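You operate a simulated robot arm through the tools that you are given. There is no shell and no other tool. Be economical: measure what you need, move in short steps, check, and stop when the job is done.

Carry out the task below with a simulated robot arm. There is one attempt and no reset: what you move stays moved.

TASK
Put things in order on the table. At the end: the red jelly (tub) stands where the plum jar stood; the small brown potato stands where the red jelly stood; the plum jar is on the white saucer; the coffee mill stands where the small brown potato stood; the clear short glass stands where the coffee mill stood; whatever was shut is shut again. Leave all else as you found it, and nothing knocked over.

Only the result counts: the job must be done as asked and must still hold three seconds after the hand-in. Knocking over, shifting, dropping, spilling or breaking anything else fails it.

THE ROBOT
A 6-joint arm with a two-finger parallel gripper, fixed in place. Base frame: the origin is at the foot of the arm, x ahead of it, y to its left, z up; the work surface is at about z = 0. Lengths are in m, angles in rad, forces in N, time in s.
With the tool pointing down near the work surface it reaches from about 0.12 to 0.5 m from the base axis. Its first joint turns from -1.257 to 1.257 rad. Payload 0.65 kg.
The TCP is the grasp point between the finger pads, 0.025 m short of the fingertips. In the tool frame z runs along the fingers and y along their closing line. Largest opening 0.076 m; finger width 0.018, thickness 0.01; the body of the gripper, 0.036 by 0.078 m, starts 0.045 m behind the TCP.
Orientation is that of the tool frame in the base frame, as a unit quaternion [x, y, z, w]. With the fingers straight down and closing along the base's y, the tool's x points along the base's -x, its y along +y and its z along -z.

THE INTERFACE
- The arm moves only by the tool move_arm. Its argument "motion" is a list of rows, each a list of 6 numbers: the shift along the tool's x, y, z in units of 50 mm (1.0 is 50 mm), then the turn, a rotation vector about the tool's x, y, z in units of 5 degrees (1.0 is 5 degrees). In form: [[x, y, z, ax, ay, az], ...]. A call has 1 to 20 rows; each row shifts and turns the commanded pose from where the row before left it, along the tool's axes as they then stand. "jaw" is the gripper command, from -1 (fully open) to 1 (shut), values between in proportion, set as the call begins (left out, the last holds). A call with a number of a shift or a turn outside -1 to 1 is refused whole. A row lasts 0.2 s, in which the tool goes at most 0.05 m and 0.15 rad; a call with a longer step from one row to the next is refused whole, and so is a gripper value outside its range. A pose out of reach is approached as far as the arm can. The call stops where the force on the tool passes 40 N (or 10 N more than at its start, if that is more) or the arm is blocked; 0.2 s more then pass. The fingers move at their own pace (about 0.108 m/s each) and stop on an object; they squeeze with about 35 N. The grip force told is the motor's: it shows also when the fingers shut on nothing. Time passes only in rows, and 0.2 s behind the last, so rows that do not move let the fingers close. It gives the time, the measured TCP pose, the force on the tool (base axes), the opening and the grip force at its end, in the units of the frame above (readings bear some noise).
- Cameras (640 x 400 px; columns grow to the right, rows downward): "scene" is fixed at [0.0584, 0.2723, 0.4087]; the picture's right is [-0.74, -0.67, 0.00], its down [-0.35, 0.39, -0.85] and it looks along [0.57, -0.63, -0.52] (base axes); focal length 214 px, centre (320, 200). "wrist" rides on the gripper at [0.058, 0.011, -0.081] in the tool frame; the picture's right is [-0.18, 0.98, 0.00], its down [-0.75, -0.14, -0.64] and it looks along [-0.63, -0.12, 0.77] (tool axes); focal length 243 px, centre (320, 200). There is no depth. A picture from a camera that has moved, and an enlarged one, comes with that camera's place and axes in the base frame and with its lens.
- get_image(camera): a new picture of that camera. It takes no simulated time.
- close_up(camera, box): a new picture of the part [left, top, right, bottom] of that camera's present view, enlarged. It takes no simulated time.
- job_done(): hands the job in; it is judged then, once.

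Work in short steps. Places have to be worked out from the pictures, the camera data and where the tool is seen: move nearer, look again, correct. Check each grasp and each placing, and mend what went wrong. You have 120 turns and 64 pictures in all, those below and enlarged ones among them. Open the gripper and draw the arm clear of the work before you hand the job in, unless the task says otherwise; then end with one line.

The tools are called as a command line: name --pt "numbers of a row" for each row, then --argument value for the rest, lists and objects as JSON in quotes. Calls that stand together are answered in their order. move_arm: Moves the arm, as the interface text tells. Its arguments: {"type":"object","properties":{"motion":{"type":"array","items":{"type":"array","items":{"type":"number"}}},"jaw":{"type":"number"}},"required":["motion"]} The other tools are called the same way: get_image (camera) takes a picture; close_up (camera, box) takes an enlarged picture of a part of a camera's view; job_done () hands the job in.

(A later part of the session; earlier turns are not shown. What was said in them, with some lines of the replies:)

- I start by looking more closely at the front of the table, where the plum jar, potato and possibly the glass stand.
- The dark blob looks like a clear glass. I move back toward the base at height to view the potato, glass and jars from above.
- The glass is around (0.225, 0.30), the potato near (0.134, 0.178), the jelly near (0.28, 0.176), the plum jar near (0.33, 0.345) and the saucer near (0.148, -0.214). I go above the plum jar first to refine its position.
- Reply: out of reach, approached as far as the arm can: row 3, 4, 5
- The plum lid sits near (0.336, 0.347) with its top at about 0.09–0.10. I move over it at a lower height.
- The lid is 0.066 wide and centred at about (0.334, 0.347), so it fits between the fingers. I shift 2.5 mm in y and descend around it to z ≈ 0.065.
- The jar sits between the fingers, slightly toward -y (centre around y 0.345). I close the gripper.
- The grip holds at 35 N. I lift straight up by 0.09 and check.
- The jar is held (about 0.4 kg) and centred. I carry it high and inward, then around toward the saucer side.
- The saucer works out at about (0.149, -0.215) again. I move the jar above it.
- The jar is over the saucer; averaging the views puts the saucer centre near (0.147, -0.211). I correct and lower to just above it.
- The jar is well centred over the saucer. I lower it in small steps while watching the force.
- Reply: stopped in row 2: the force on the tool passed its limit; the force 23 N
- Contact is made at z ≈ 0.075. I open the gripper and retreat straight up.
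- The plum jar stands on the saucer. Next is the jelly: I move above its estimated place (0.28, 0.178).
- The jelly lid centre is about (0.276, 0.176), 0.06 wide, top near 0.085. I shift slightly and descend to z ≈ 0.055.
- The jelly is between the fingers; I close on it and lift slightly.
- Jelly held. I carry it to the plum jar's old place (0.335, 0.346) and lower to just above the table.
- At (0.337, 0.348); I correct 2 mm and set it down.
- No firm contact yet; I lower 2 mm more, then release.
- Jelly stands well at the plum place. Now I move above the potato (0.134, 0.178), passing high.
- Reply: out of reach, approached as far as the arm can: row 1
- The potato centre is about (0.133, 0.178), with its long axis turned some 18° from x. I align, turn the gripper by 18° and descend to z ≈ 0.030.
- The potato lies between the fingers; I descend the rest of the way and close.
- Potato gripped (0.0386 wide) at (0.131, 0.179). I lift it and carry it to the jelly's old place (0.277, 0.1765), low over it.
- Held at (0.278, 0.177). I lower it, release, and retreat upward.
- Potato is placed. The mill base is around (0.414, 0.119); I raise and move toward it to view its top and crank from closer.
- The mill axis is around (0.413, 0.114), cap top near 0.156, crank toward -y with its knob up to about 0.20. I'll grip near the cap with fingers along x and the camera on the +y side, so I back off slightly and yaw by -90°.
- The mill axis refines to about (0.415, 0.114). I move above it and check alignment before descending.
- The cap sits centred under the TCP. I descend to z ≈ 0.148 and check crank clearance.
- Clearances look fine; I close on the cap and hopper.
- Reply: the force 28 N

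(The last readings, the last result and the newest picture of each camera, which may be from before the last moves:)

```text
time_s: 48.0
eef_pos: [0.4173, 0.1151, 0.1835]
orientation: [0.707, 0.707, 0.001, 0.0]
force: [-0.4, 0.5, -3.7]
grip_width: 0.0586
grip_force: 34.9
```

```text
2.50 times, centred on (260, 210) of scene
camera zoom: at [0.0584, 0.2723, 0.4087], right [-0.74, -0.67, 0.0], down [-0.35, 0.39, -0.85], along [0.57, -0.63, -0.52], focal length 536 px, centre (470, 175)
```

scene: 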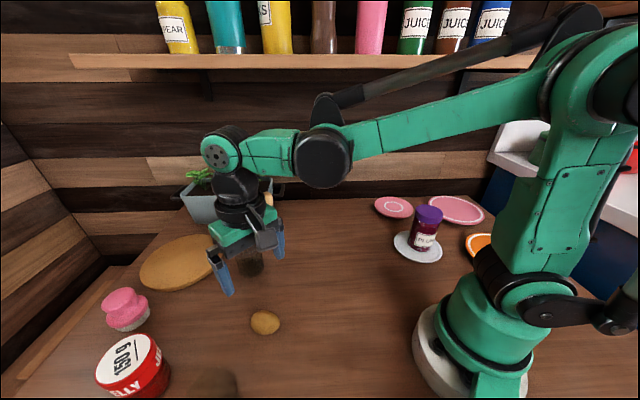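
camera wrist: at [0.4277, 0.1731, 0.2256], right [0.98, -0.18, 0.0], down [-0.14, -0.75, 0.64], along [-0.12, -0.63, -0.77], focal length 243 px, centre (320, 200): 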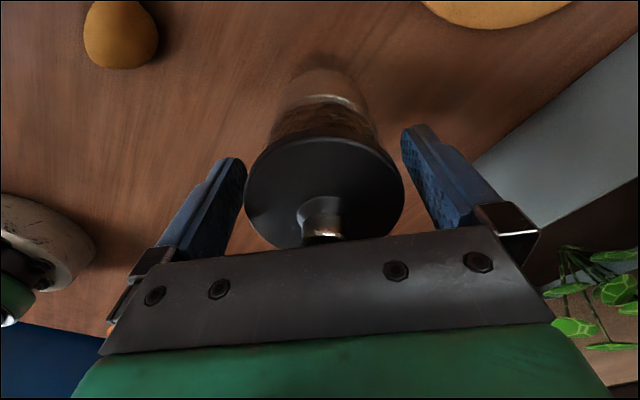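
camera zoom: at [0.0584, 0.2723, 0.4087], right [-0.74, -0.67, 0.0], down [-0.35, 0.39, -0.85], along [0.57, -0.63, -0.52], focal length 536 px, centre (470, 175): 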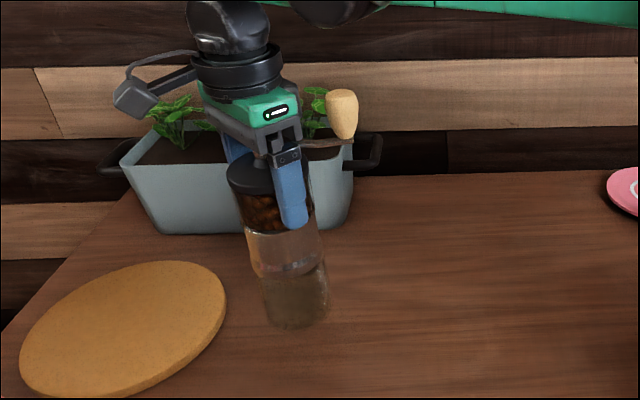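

The mill is lifted and upright. I carry it inward, raised, to above the potato's old place (0.1315, 0.178).

move_arm --pt "-0.1 -0.5 -0.3 0 0 0" --pt "-0.1 -0.6 -0.3 0 0 0" --pt "-0.1 -0.6 -0.3 0 0 0" --pt "0 -0.6 0 0 0 0" --pt "0 -0.6 0 0 0 0" --pt "0 -0.6 0 0 0 0" --pt "0 -0.6 0 0 0 0" --pt "0.4 -0.55 0 0 0 0" --pt "0.6 -0.55 0 0 0 0" --pt "0.56 -0.55 0 0 0 0" --pt "0 0 0 0 0 0"

get_image --camera "wrist"

get_image --camera "scene"

```text
time_s: 50.4
eef_pos: [0.1277, 0.1785, 0.2301]
orientation: [0.706, 0.708, 0.001, -0.001]
force: [0.9, 0.6, -3.3]
grip_width: 0.059
grip_force: 34.7
```

```text
23 pictures are left
camera wrist: at [0.14, 0.2368, 0.3114], right [0.98, -0.18, 0.0], down [-0.14, -0.75, 0.64], along [-0.12, -0.63, -0.77], focal length 243 px, centre (320, 200)
```

wrist: 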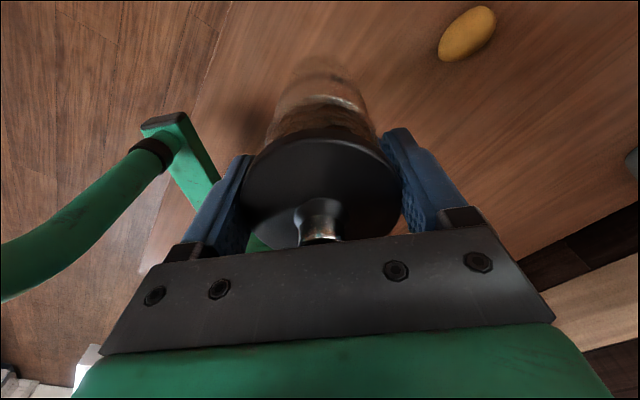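

```text
22 pictures are left
```

scene: 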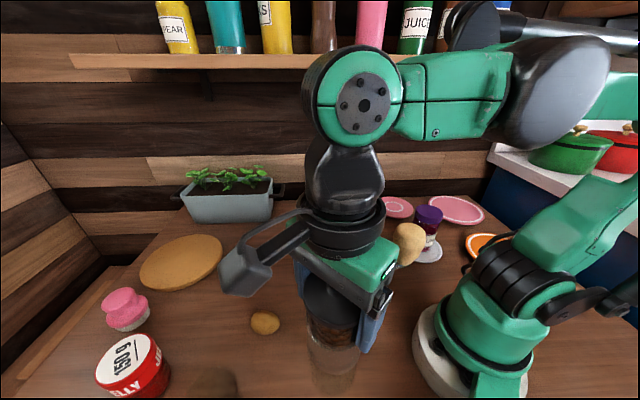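

Over the spot; I correct 3.5 mm in x and lower to just above contact (contact expected near z 0.143).

move_arm --pt "0 0.07 0.3 0 0 0" --pt "0 0 0.4 0 0 0" --pt "0 0 0.4 0 0 0" --pt "0 0 0.3 0 0 0" --pt "0 0 0.18 0 0 0" --pt "0 0 0 0 0 0"

move_arm --pt "0 0 0.06 0 0 0" --pt "0 0 0.03 0 0 0" --pt "0 0 0 0 0 0"

```text
time_s: 51.8
eef_pos: [0.1317, 0.1763, 0.1503]
orientation: [0.707, 0.707, 0.0, 0.0]
force: [0.5, 0.9, -3.9]
grip_width: 0.0587
grip_force: 34.8
```

```text
time_s: 52.5
eef_pos: [0.1304, 0.1782, 0.1457]
orientation: [0.706, 0.708, 0.0, 0.001]
force: [0.5, 0.0, -3.7]
grip_width: 0.0587
grip_force: 34.7
```

Not yet in contact; I lower a couple more millimetres.

move_arm --pt "0 0 0.03 0 0 0" --pt "0 0 0.02 0 0 0" --pt "0 0 0 0 0 0"

```text
time_s: 53.4
eef_pos: [0.1311, 0.1778, 0.1439]
orientation: [0.707, 0.708, 0.002, -0.001]
force: [0.0, -0.6, -4.5]
grip_width: 0.0588
grip_force: 34.8
```

move_arm --pt "0 0 0.03 0 0 0" --pt "0 0 0 0 0 0"

```text
time_s: 53.8
eef_pos: [0.132, 0.1768, 0.1431]
orientation: [0.706, 0.708, 0.0, 0.0]
force: [-1.6, -1.2, 8.6]
grip_width: 0.0588
grip_force: 34.8
stopped in row 2: the force on the tool passed its limit (the readings are from after the stop); the commanded pose is now the measured one
```

Contact on the table. I release and rise straight up.

move_arm --pt "0 0 0 0 0 0" --pt "0 0 0 0 0 0" --jaw -1

move_arm --pt "0 0 -0.2 0 0 0" --pt "0 0 -0.5 0 0 0" --pt "0 0 -0.7 0 0 0" --pt "0 0 -0.8 0 0 0" --pt "0 0 0 0 0 0"

get_image --camera "wrist"

get_image --camera "scene"

```text
time_s: 54.4
eef_pos: [0.1317, 0.1769, 0.1424]
orientation: [0.707, 0.708, 0.001, 0.0]
force: [-0.1, 0.8, 0.0]
grip_width: 0.076
grip_force: 0.1
```

```text
time_s: 55.6
eef_pos: [0.1322, 0.1745, 0.2544]
orientation: [0.706, 0.708, 0.0, 0.0]
force: [-0.1, -0.3, -0.1]
grip_width: 0.0761
grip_force: 0.1
```

```text
21 pictures are left
camera wrist: at [0.1448, 0.234, 0.3361], right [0.98, -0.18, 0.0], down [-0.14, -0.75, 0.64], along [-0.12, -0.63, -0.77], focal length 243 px, centre (320, 200)
```

wrist: 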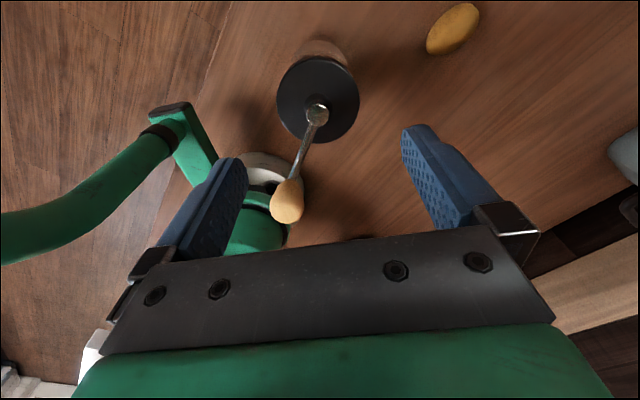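

```text
20 pictures are left
```

scene: 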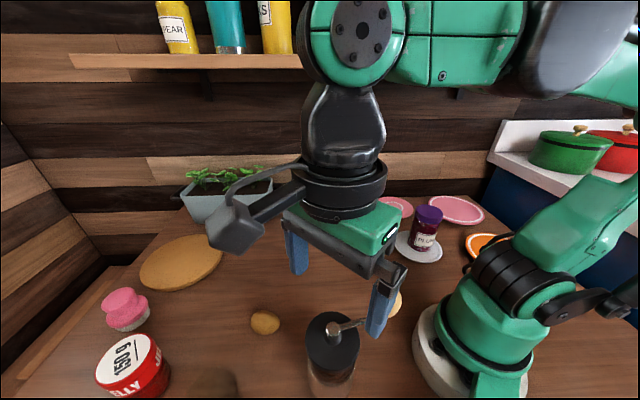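

The mill stands where the potato was. Now I move above the glass's estimated place (0.225, 0.298) to see it from closer.

move_arm --pt "0.4 0.31 0 0 0 0" --pt "0.4 0.31 0 0 0 0" --pt "0.4 0.31 0 0 0 0" --pt "0.4 0.31 0 0 0 0" --pt "0.4 0.31 0 0 0 0" --pt "0.4 0.31 0.4 0 0 0" --pt "0 0 0.6 0 0 0" --pt "0 0 0.4 0 0 0" --pt "0 0 0 0 0 0"

get_image --camera "wrist"

```text
time_s: 57.6
eef_pos: [0.2254, 0.2951, 0.1834]
orientation: [0.707, 0.708, 0.001, -0.001]
force: [1.1, 0.4, -0.1]
grip_width: 0.0762
grip_force: 0.1
```

```text
19 pictures are left
camera wrist: at [0.2373, 0.3554, 0.2653], right [0.98, -0.18, 0.0], down [-0.14, -0.75, 0.64], along [-0.12, -0.63, -0.77], focal length 243 px, centre (320, 200)
```

wrist: 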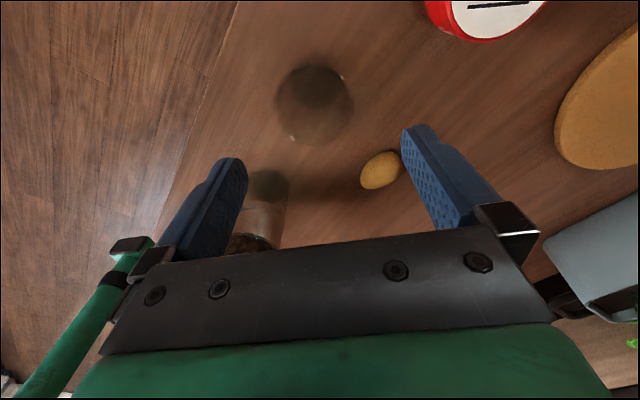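

close_up --camera "wrist" --box '[240, 30, 400, 170]'

close_up --camera "scene" --box '[160, 320, 300, 400]'

```text
2.86 times, centred on (320, 100) of wrist
camera zoom: at [0.2373, 0.3554, 0.2653], right [0.98, -0.18, 0.0], down [-0.14, -0.75, 0.64], along [-0.12, -0.63, -0.77], focal length 693 px, centre (320, 486)
```

zoom: 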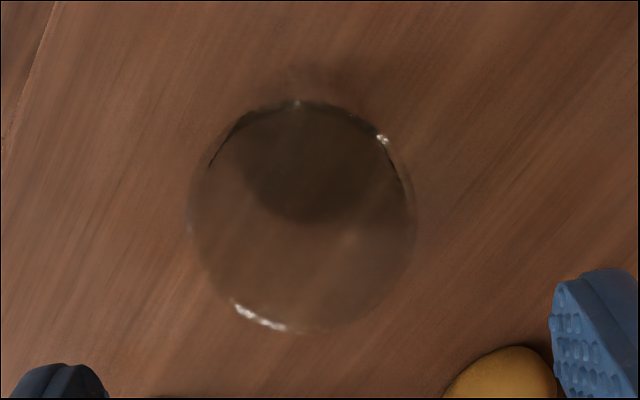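

```text
4.57 times, centred on (230, 360) of scene
camera zoom: at [0.0584, 0.2723, 0.4087], right [-0.74, -0.67, 0.0], down [-0.35, 0.39, -0.85], along [0.57, -0.63, -0.52], focal length 980 px, centre (731, -531)
```

zoom: 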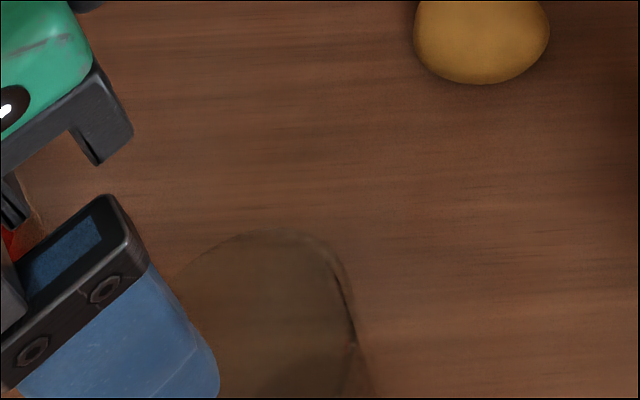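

The glass rim is centred near (0.220, 0.288), about 0.065 wide, height ~0.06. I align and descend partway to recheck.

move_arm --pt "-0.14 -0.11 0.4 0 0 0" --pt "0 0 0.5 0 0 0" --pt "0 0 0.5 0 0 0" --pt "0 0 0 0 0 0"

close_up --camera "wrist" --box '[170, 20, 490, 240]'

```text
time_s: 58.6
eef_pos: [0.2186, 0.292, 0.1134]
orientation: [0.707, 0.707, 0.001, 0.0]
force: [0.8, 0.2, 0.1]
grip_width: 0.0761
grip_force: 0.1
```

```text
1.82 times, centred on (330, 130) of wrist
camera zoom: at [0.2309, 0.3507, 0.1942], right [0.98, -0.18, 0.0], down [-0.14, -0.75, 0.64], along [-0.12, -0.63, -0.77], focal length 441 px, centre (302, 327)
```

zoom: 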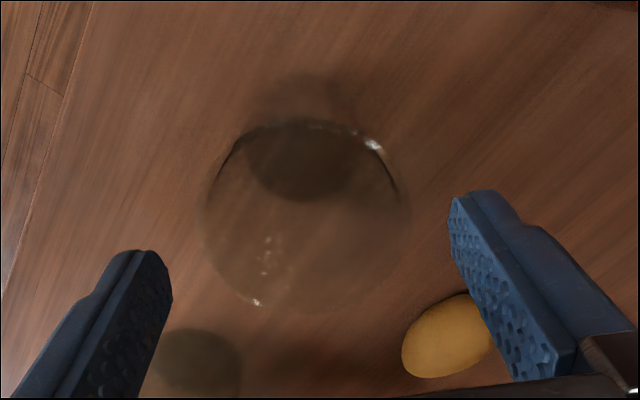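

The rim refines to (0.2204, 0.288), height ~0.06, diameter ~0.067. I correct and go to just above the rim to check finger clearance.

move_arm --pt "-0.08 0.03 0.15 0 0 0" --pt "0 0 0.2 0 0 0" --pt "0 0 0 0 0 0"

close_up --camera "wrist" --box '[170, 40, 490, 240]'

```text
time_s: 59.4
eef_pos: [0.2196, 0.2863, 0.0951]
orientation: [0.707, 0.707, 0.0, -0.001]
force: [0.3, -0.6, 1.2]
grip_width: 0.0763
grip_force: 0.0
```

```text
2.00 times, centred on (330, 140) of wrist
camera zoom: at [0.232, 0.3458, 0.1767], right [0.98, -0.18, 0.0], down [-0.14, -0.75, 0.64], along [-0.12, -0.63, -0.77], focal length 485 px, centre (300, 320)
```

zoom: 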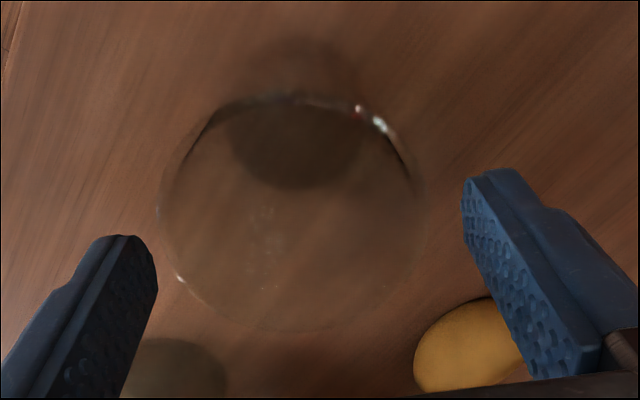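

The rim appears about 2.5 mm toward -x relative to the fingers. I correct and descend carefully past the rim.

move_arm --pt "0.01 -0.05 0 0 0 0" --pt "0 0 0.2 0 0 0" --pt "0 0 0.2 0 0 0" --pt "0 0 0 0 0 0"

close_up --camera "wrist" --box '[170, 60, 490, 260]'

```text
time_s: 60.4
eef_pos: [0.2187, 0.2873, 0.0761]
orientation: [0.706, 0.708, 0.001, -0.001]
force: [0.7, 0.5, -0.1]
grip_width: 0.0761
grip_force: 0.0
```

```text
2.00 times, centred on (330, 160) of wrist
camera zoom: at [0.2299, 0.3465, 0.157], right [0.98, -0.18, 0.0], down [-0.14, -0.75, 0.64], along [-0.12, -0.63, -0.77], focal length 485 px, centre (300, 280)
```

zoom: 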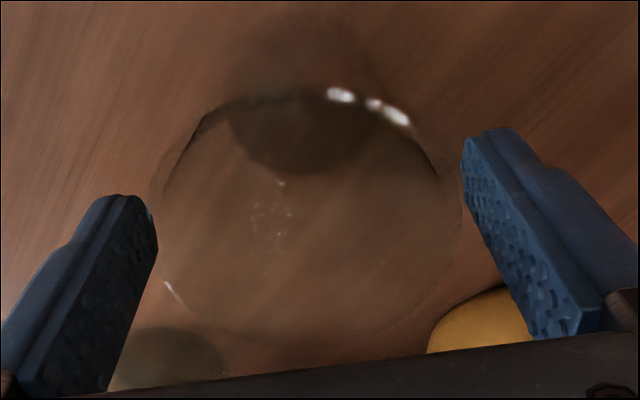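

Consistent across views: rim height ≈ 0.07, diameter ≈ 0.063, centre (0.220, 0.292). The fingers are already straddling it; I shift 4 mm in y, descend to z ≈ 0.045 and look.

move_arm --pt "0.09 0.02 0 0 0 0" --pt "0 0 0.2 0 0 0" --pt "0 0 0.2 0 0 0" --pt "0 0 0.2 0 0 0" --pt "0 0 0 0 0 0"

get_image --camera "wrist"

```text
time_s: 61.6
eef_pos: [0.2192, 0.2929, 0.046]
orientation: [0.707, 0.708, 0.001, -0.001]
force: [0.0, -0.8, 0.7]
grip_width: 0.0759
grip_force: 0.1
```

```text
13 pictures are left
camera wrist: at [0.2315, 0.351, 0.1273], right [0.98, -0.18, 0.0], down [-0.14, -0.75, 0.64], along [-0.12, -0.63, -0.77], focal length 243 px, centre (320, 200)
```

wrist: 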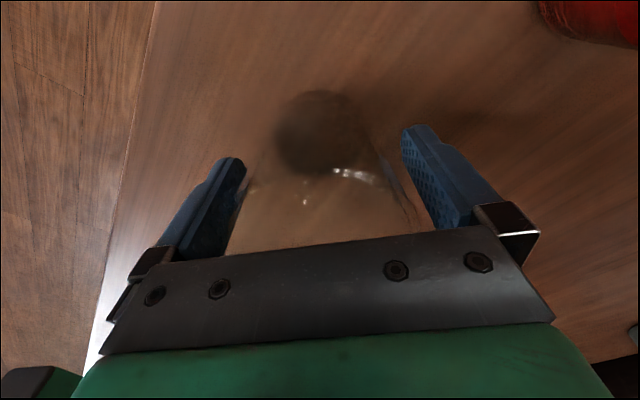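

The glass is between the fingers with room on both sides. I close, and lift a little.

move_arm --pt "0 0 0 0 0 0" --pt "0 0 0 0 0 0" --pt "0 0 0 0 0 0" --jaw 1

move_arm --pt "0 0 -0.3 0 0 0" --pt "0 0 -0.5 0 0 0" --pt "0 0 -0.6 0 0 0" --pt "0 0 0 0 0 0"

get_image --camera "wrist"

```text
time_s: 62.4
eef_pos: [0.2194, 0.2913, 0.0457]
orientation: [0.707, 0.707, 0.001, -0.001]
force: [-0.5, 0.5, 0.6]
grip_width: 0.0604
grip_force: 34.9
```

```text
time_s: 63.4
eef_pos: [0.2188, 0.2905, 0.1153]
orientation: [0.706, 0.708, 0.001, 0.0]
force: [0.7, 0.0, -1.5]
grip_width: 0.0602
grip_force: 34.9
```

```text
12 pictures are left
camera wrist: at [0.2317, 0.3499, 0.1969], right [0.98, -0.18, 0.0], down [-0.14, -0.75, 0.64], along [-0.12, -0.63, -0.77], focal length 243 px, centre (320, 200)
```

wrist: 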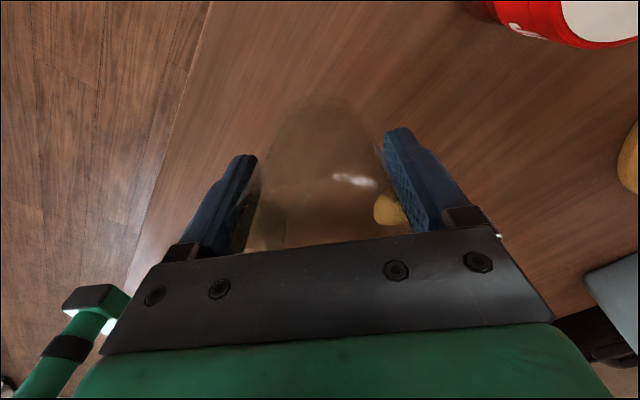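

The glass is held. I carry it over to the mill's old place (0.4155, 0.114), staying above the potato.

move_arm --pt "0 0 -0.4 0 0 0" --pt "-0.587 0.655 0 0 0 0" --pt "-0.587 0.655 0 0 0 0" --pt "-0.587 0.655 0 0 0 0" --pt "-0.587 0.655 0 0 0 0" --pt "-0.587 0.655 0 0 0 0" --pt "-0.587 0.655 0 0 0 0" --pt "0 0 0.5 0 0 0" --pt "0 0 0.5 0 0 0" --pt "0 0 0 0 0 0"

get_image --camera "scene"

```text
time_s: 65.6
eef_pos: [0.4161, 0.1159, 0.0838]
orientation: [0.706, 0.708, 0.0, 0.0]
force: [0.0, 0.8, -2.3]
grip_width: 0.0602
grip_force: 35.0
```

```text
11 pictures are left
```

scene: 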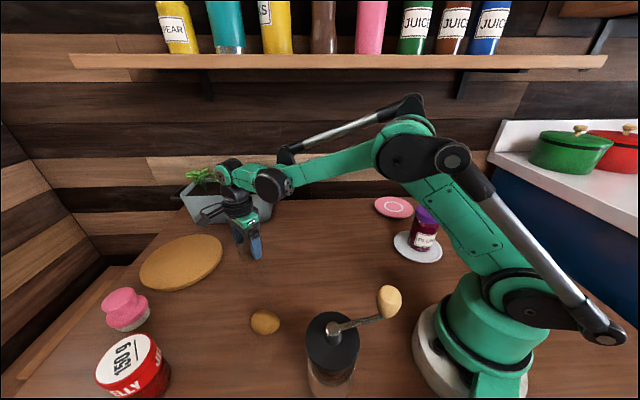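

The glass is above the spot with nothing nearby. I lower until contact (expected near z 0.046).

move_arm --pt "0 -0.01 0.3 0 0 0" --pt "-0.02 0 0.3 0 0 0" --pt "0 0 0.12 0 0 0" --pt "0 0 0 0 0 0"

move_arm --pt "0 0 0.03 0 0 0" --pt "0 0 0 0 0 0"

```text
time_s: 66.6
eef_pos: [0.4155, 0.1152, 0.0493]
orientation: [0.707, 0.708, 0.001, 0.0]
force: [0.1, 0.3, -1.8]
grip_width: 0.0596
grip_force: 35.1
```

```text
time_s: 67.2
eef_pos: [0.4144, 0.1168, 0.0483]
orientation: [0.706, 0.708, 0.0, 0.0]
force: [-0.5, -0.7, -1.3]
grip_width: 0.06
grip_force: 34.8
```

move_arm --pt "-0.02 0 0.03 0 0 0" --pt "0 0 0.02 0 0 0" --pt "0 0 0 0 0 0"

```text
time_s: 68.0
eef_pos: [0.4152, 0.1149, 0.0454]
orientation: [0.706, 0.708, 0.0, -0.001]
force: [-3.7, 1.0, 9.6]
grip_width: 0.0599
grip_force: 34.7
```

Contact. I release and rise straight up.

move_arm --pt "0 0 0 0 0 0" --pt "0 0 0 0 0 0" --jaw -1

move_arm --pt "0 0 -0.2 0 0 0" --pt "0 0 -0.5 0 0 0" --pt "0 0 -0.7 0 0 0" --pt "0 0 -0.8 0 0 0" --pt "0 0 -0.6 0 0 0" --pt "0 -0.7 0 0 0 0" --pt "0 -0.7 0 0 0 0" --pt "-0.2 -0.7 0 0 0 0" --pt "-0.7 0 0 0 0 0" --pt "-0.7 0 0 0 0 0" --pt "0 0 0 0 0 0"

get_image --camera "scene"

close_up --camera "scene" --box '[180, 160, 340, 300]'

get_image --camera "wrist"

```text
time_s: 68.6
eef_pos: [0.4148, 0.1149, 0.0454]
orientation: [0.707, 0.708, 0.0, -0.001]
force: [-0.1, 0.1, -0.5]
grip_width: 0.0758
grip_force: 0.0
```

```text
time_s: 71.0
eef_pos: [0.3103, 0.0335, 0.1853]
orientation: [0.707, 0.708, 0.001, -0.001]
force: [-0.3, -0.7, 0.7]
grip_width: 0.0761
grip_force: 0.1
```

```text
10 pictures are left
```

scene: 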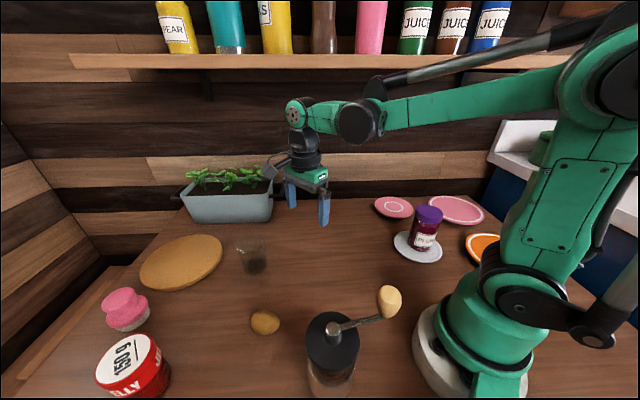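

```text
2.86 times, centred on (260, 230) of scene
camera zoom: at [0.0584, 0.2723, 0.4087], right [-0.74, -0.67, 0.0], down [-0.35, 0.39, -0.85], along [0.57, -0.63, -0.52], focal length 613 px, centre (491, 114)
```

zoom: 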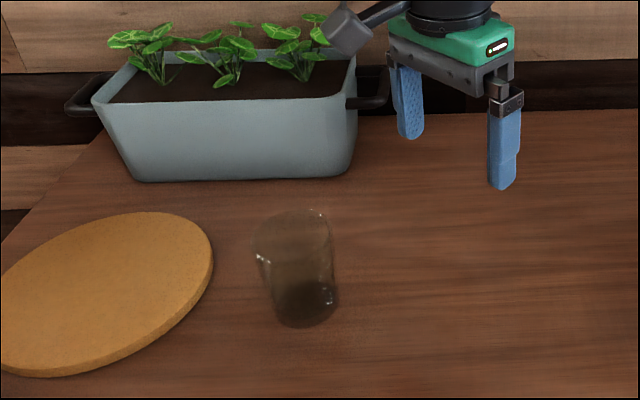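

```text
8 pictures are left
camera wrist: at [0.3221, 0.0925, 0.2664], right [0.98, -0.18, 0.0], down [-0.14, -0.75, 0.64], along [-0.12, -0.63, -0.77], focal length 243 px, centre (320, 200)
```

wrist: 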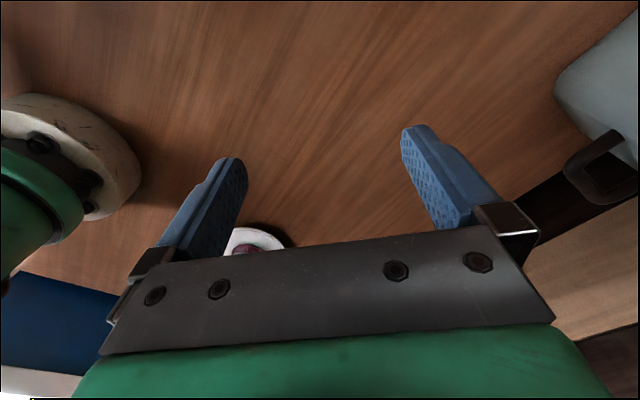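

All five objects stand upright in their new places, nothing shut was opened, and the open gripper is clear of the work. I hand the job in.

job_done

```text
The job is handed in.
```

The plum jar is on the saucer, and the jelly, potato, coffee mill and glass each stand in the places you asked for. I knocked nothing over and opened nothing that was shut.
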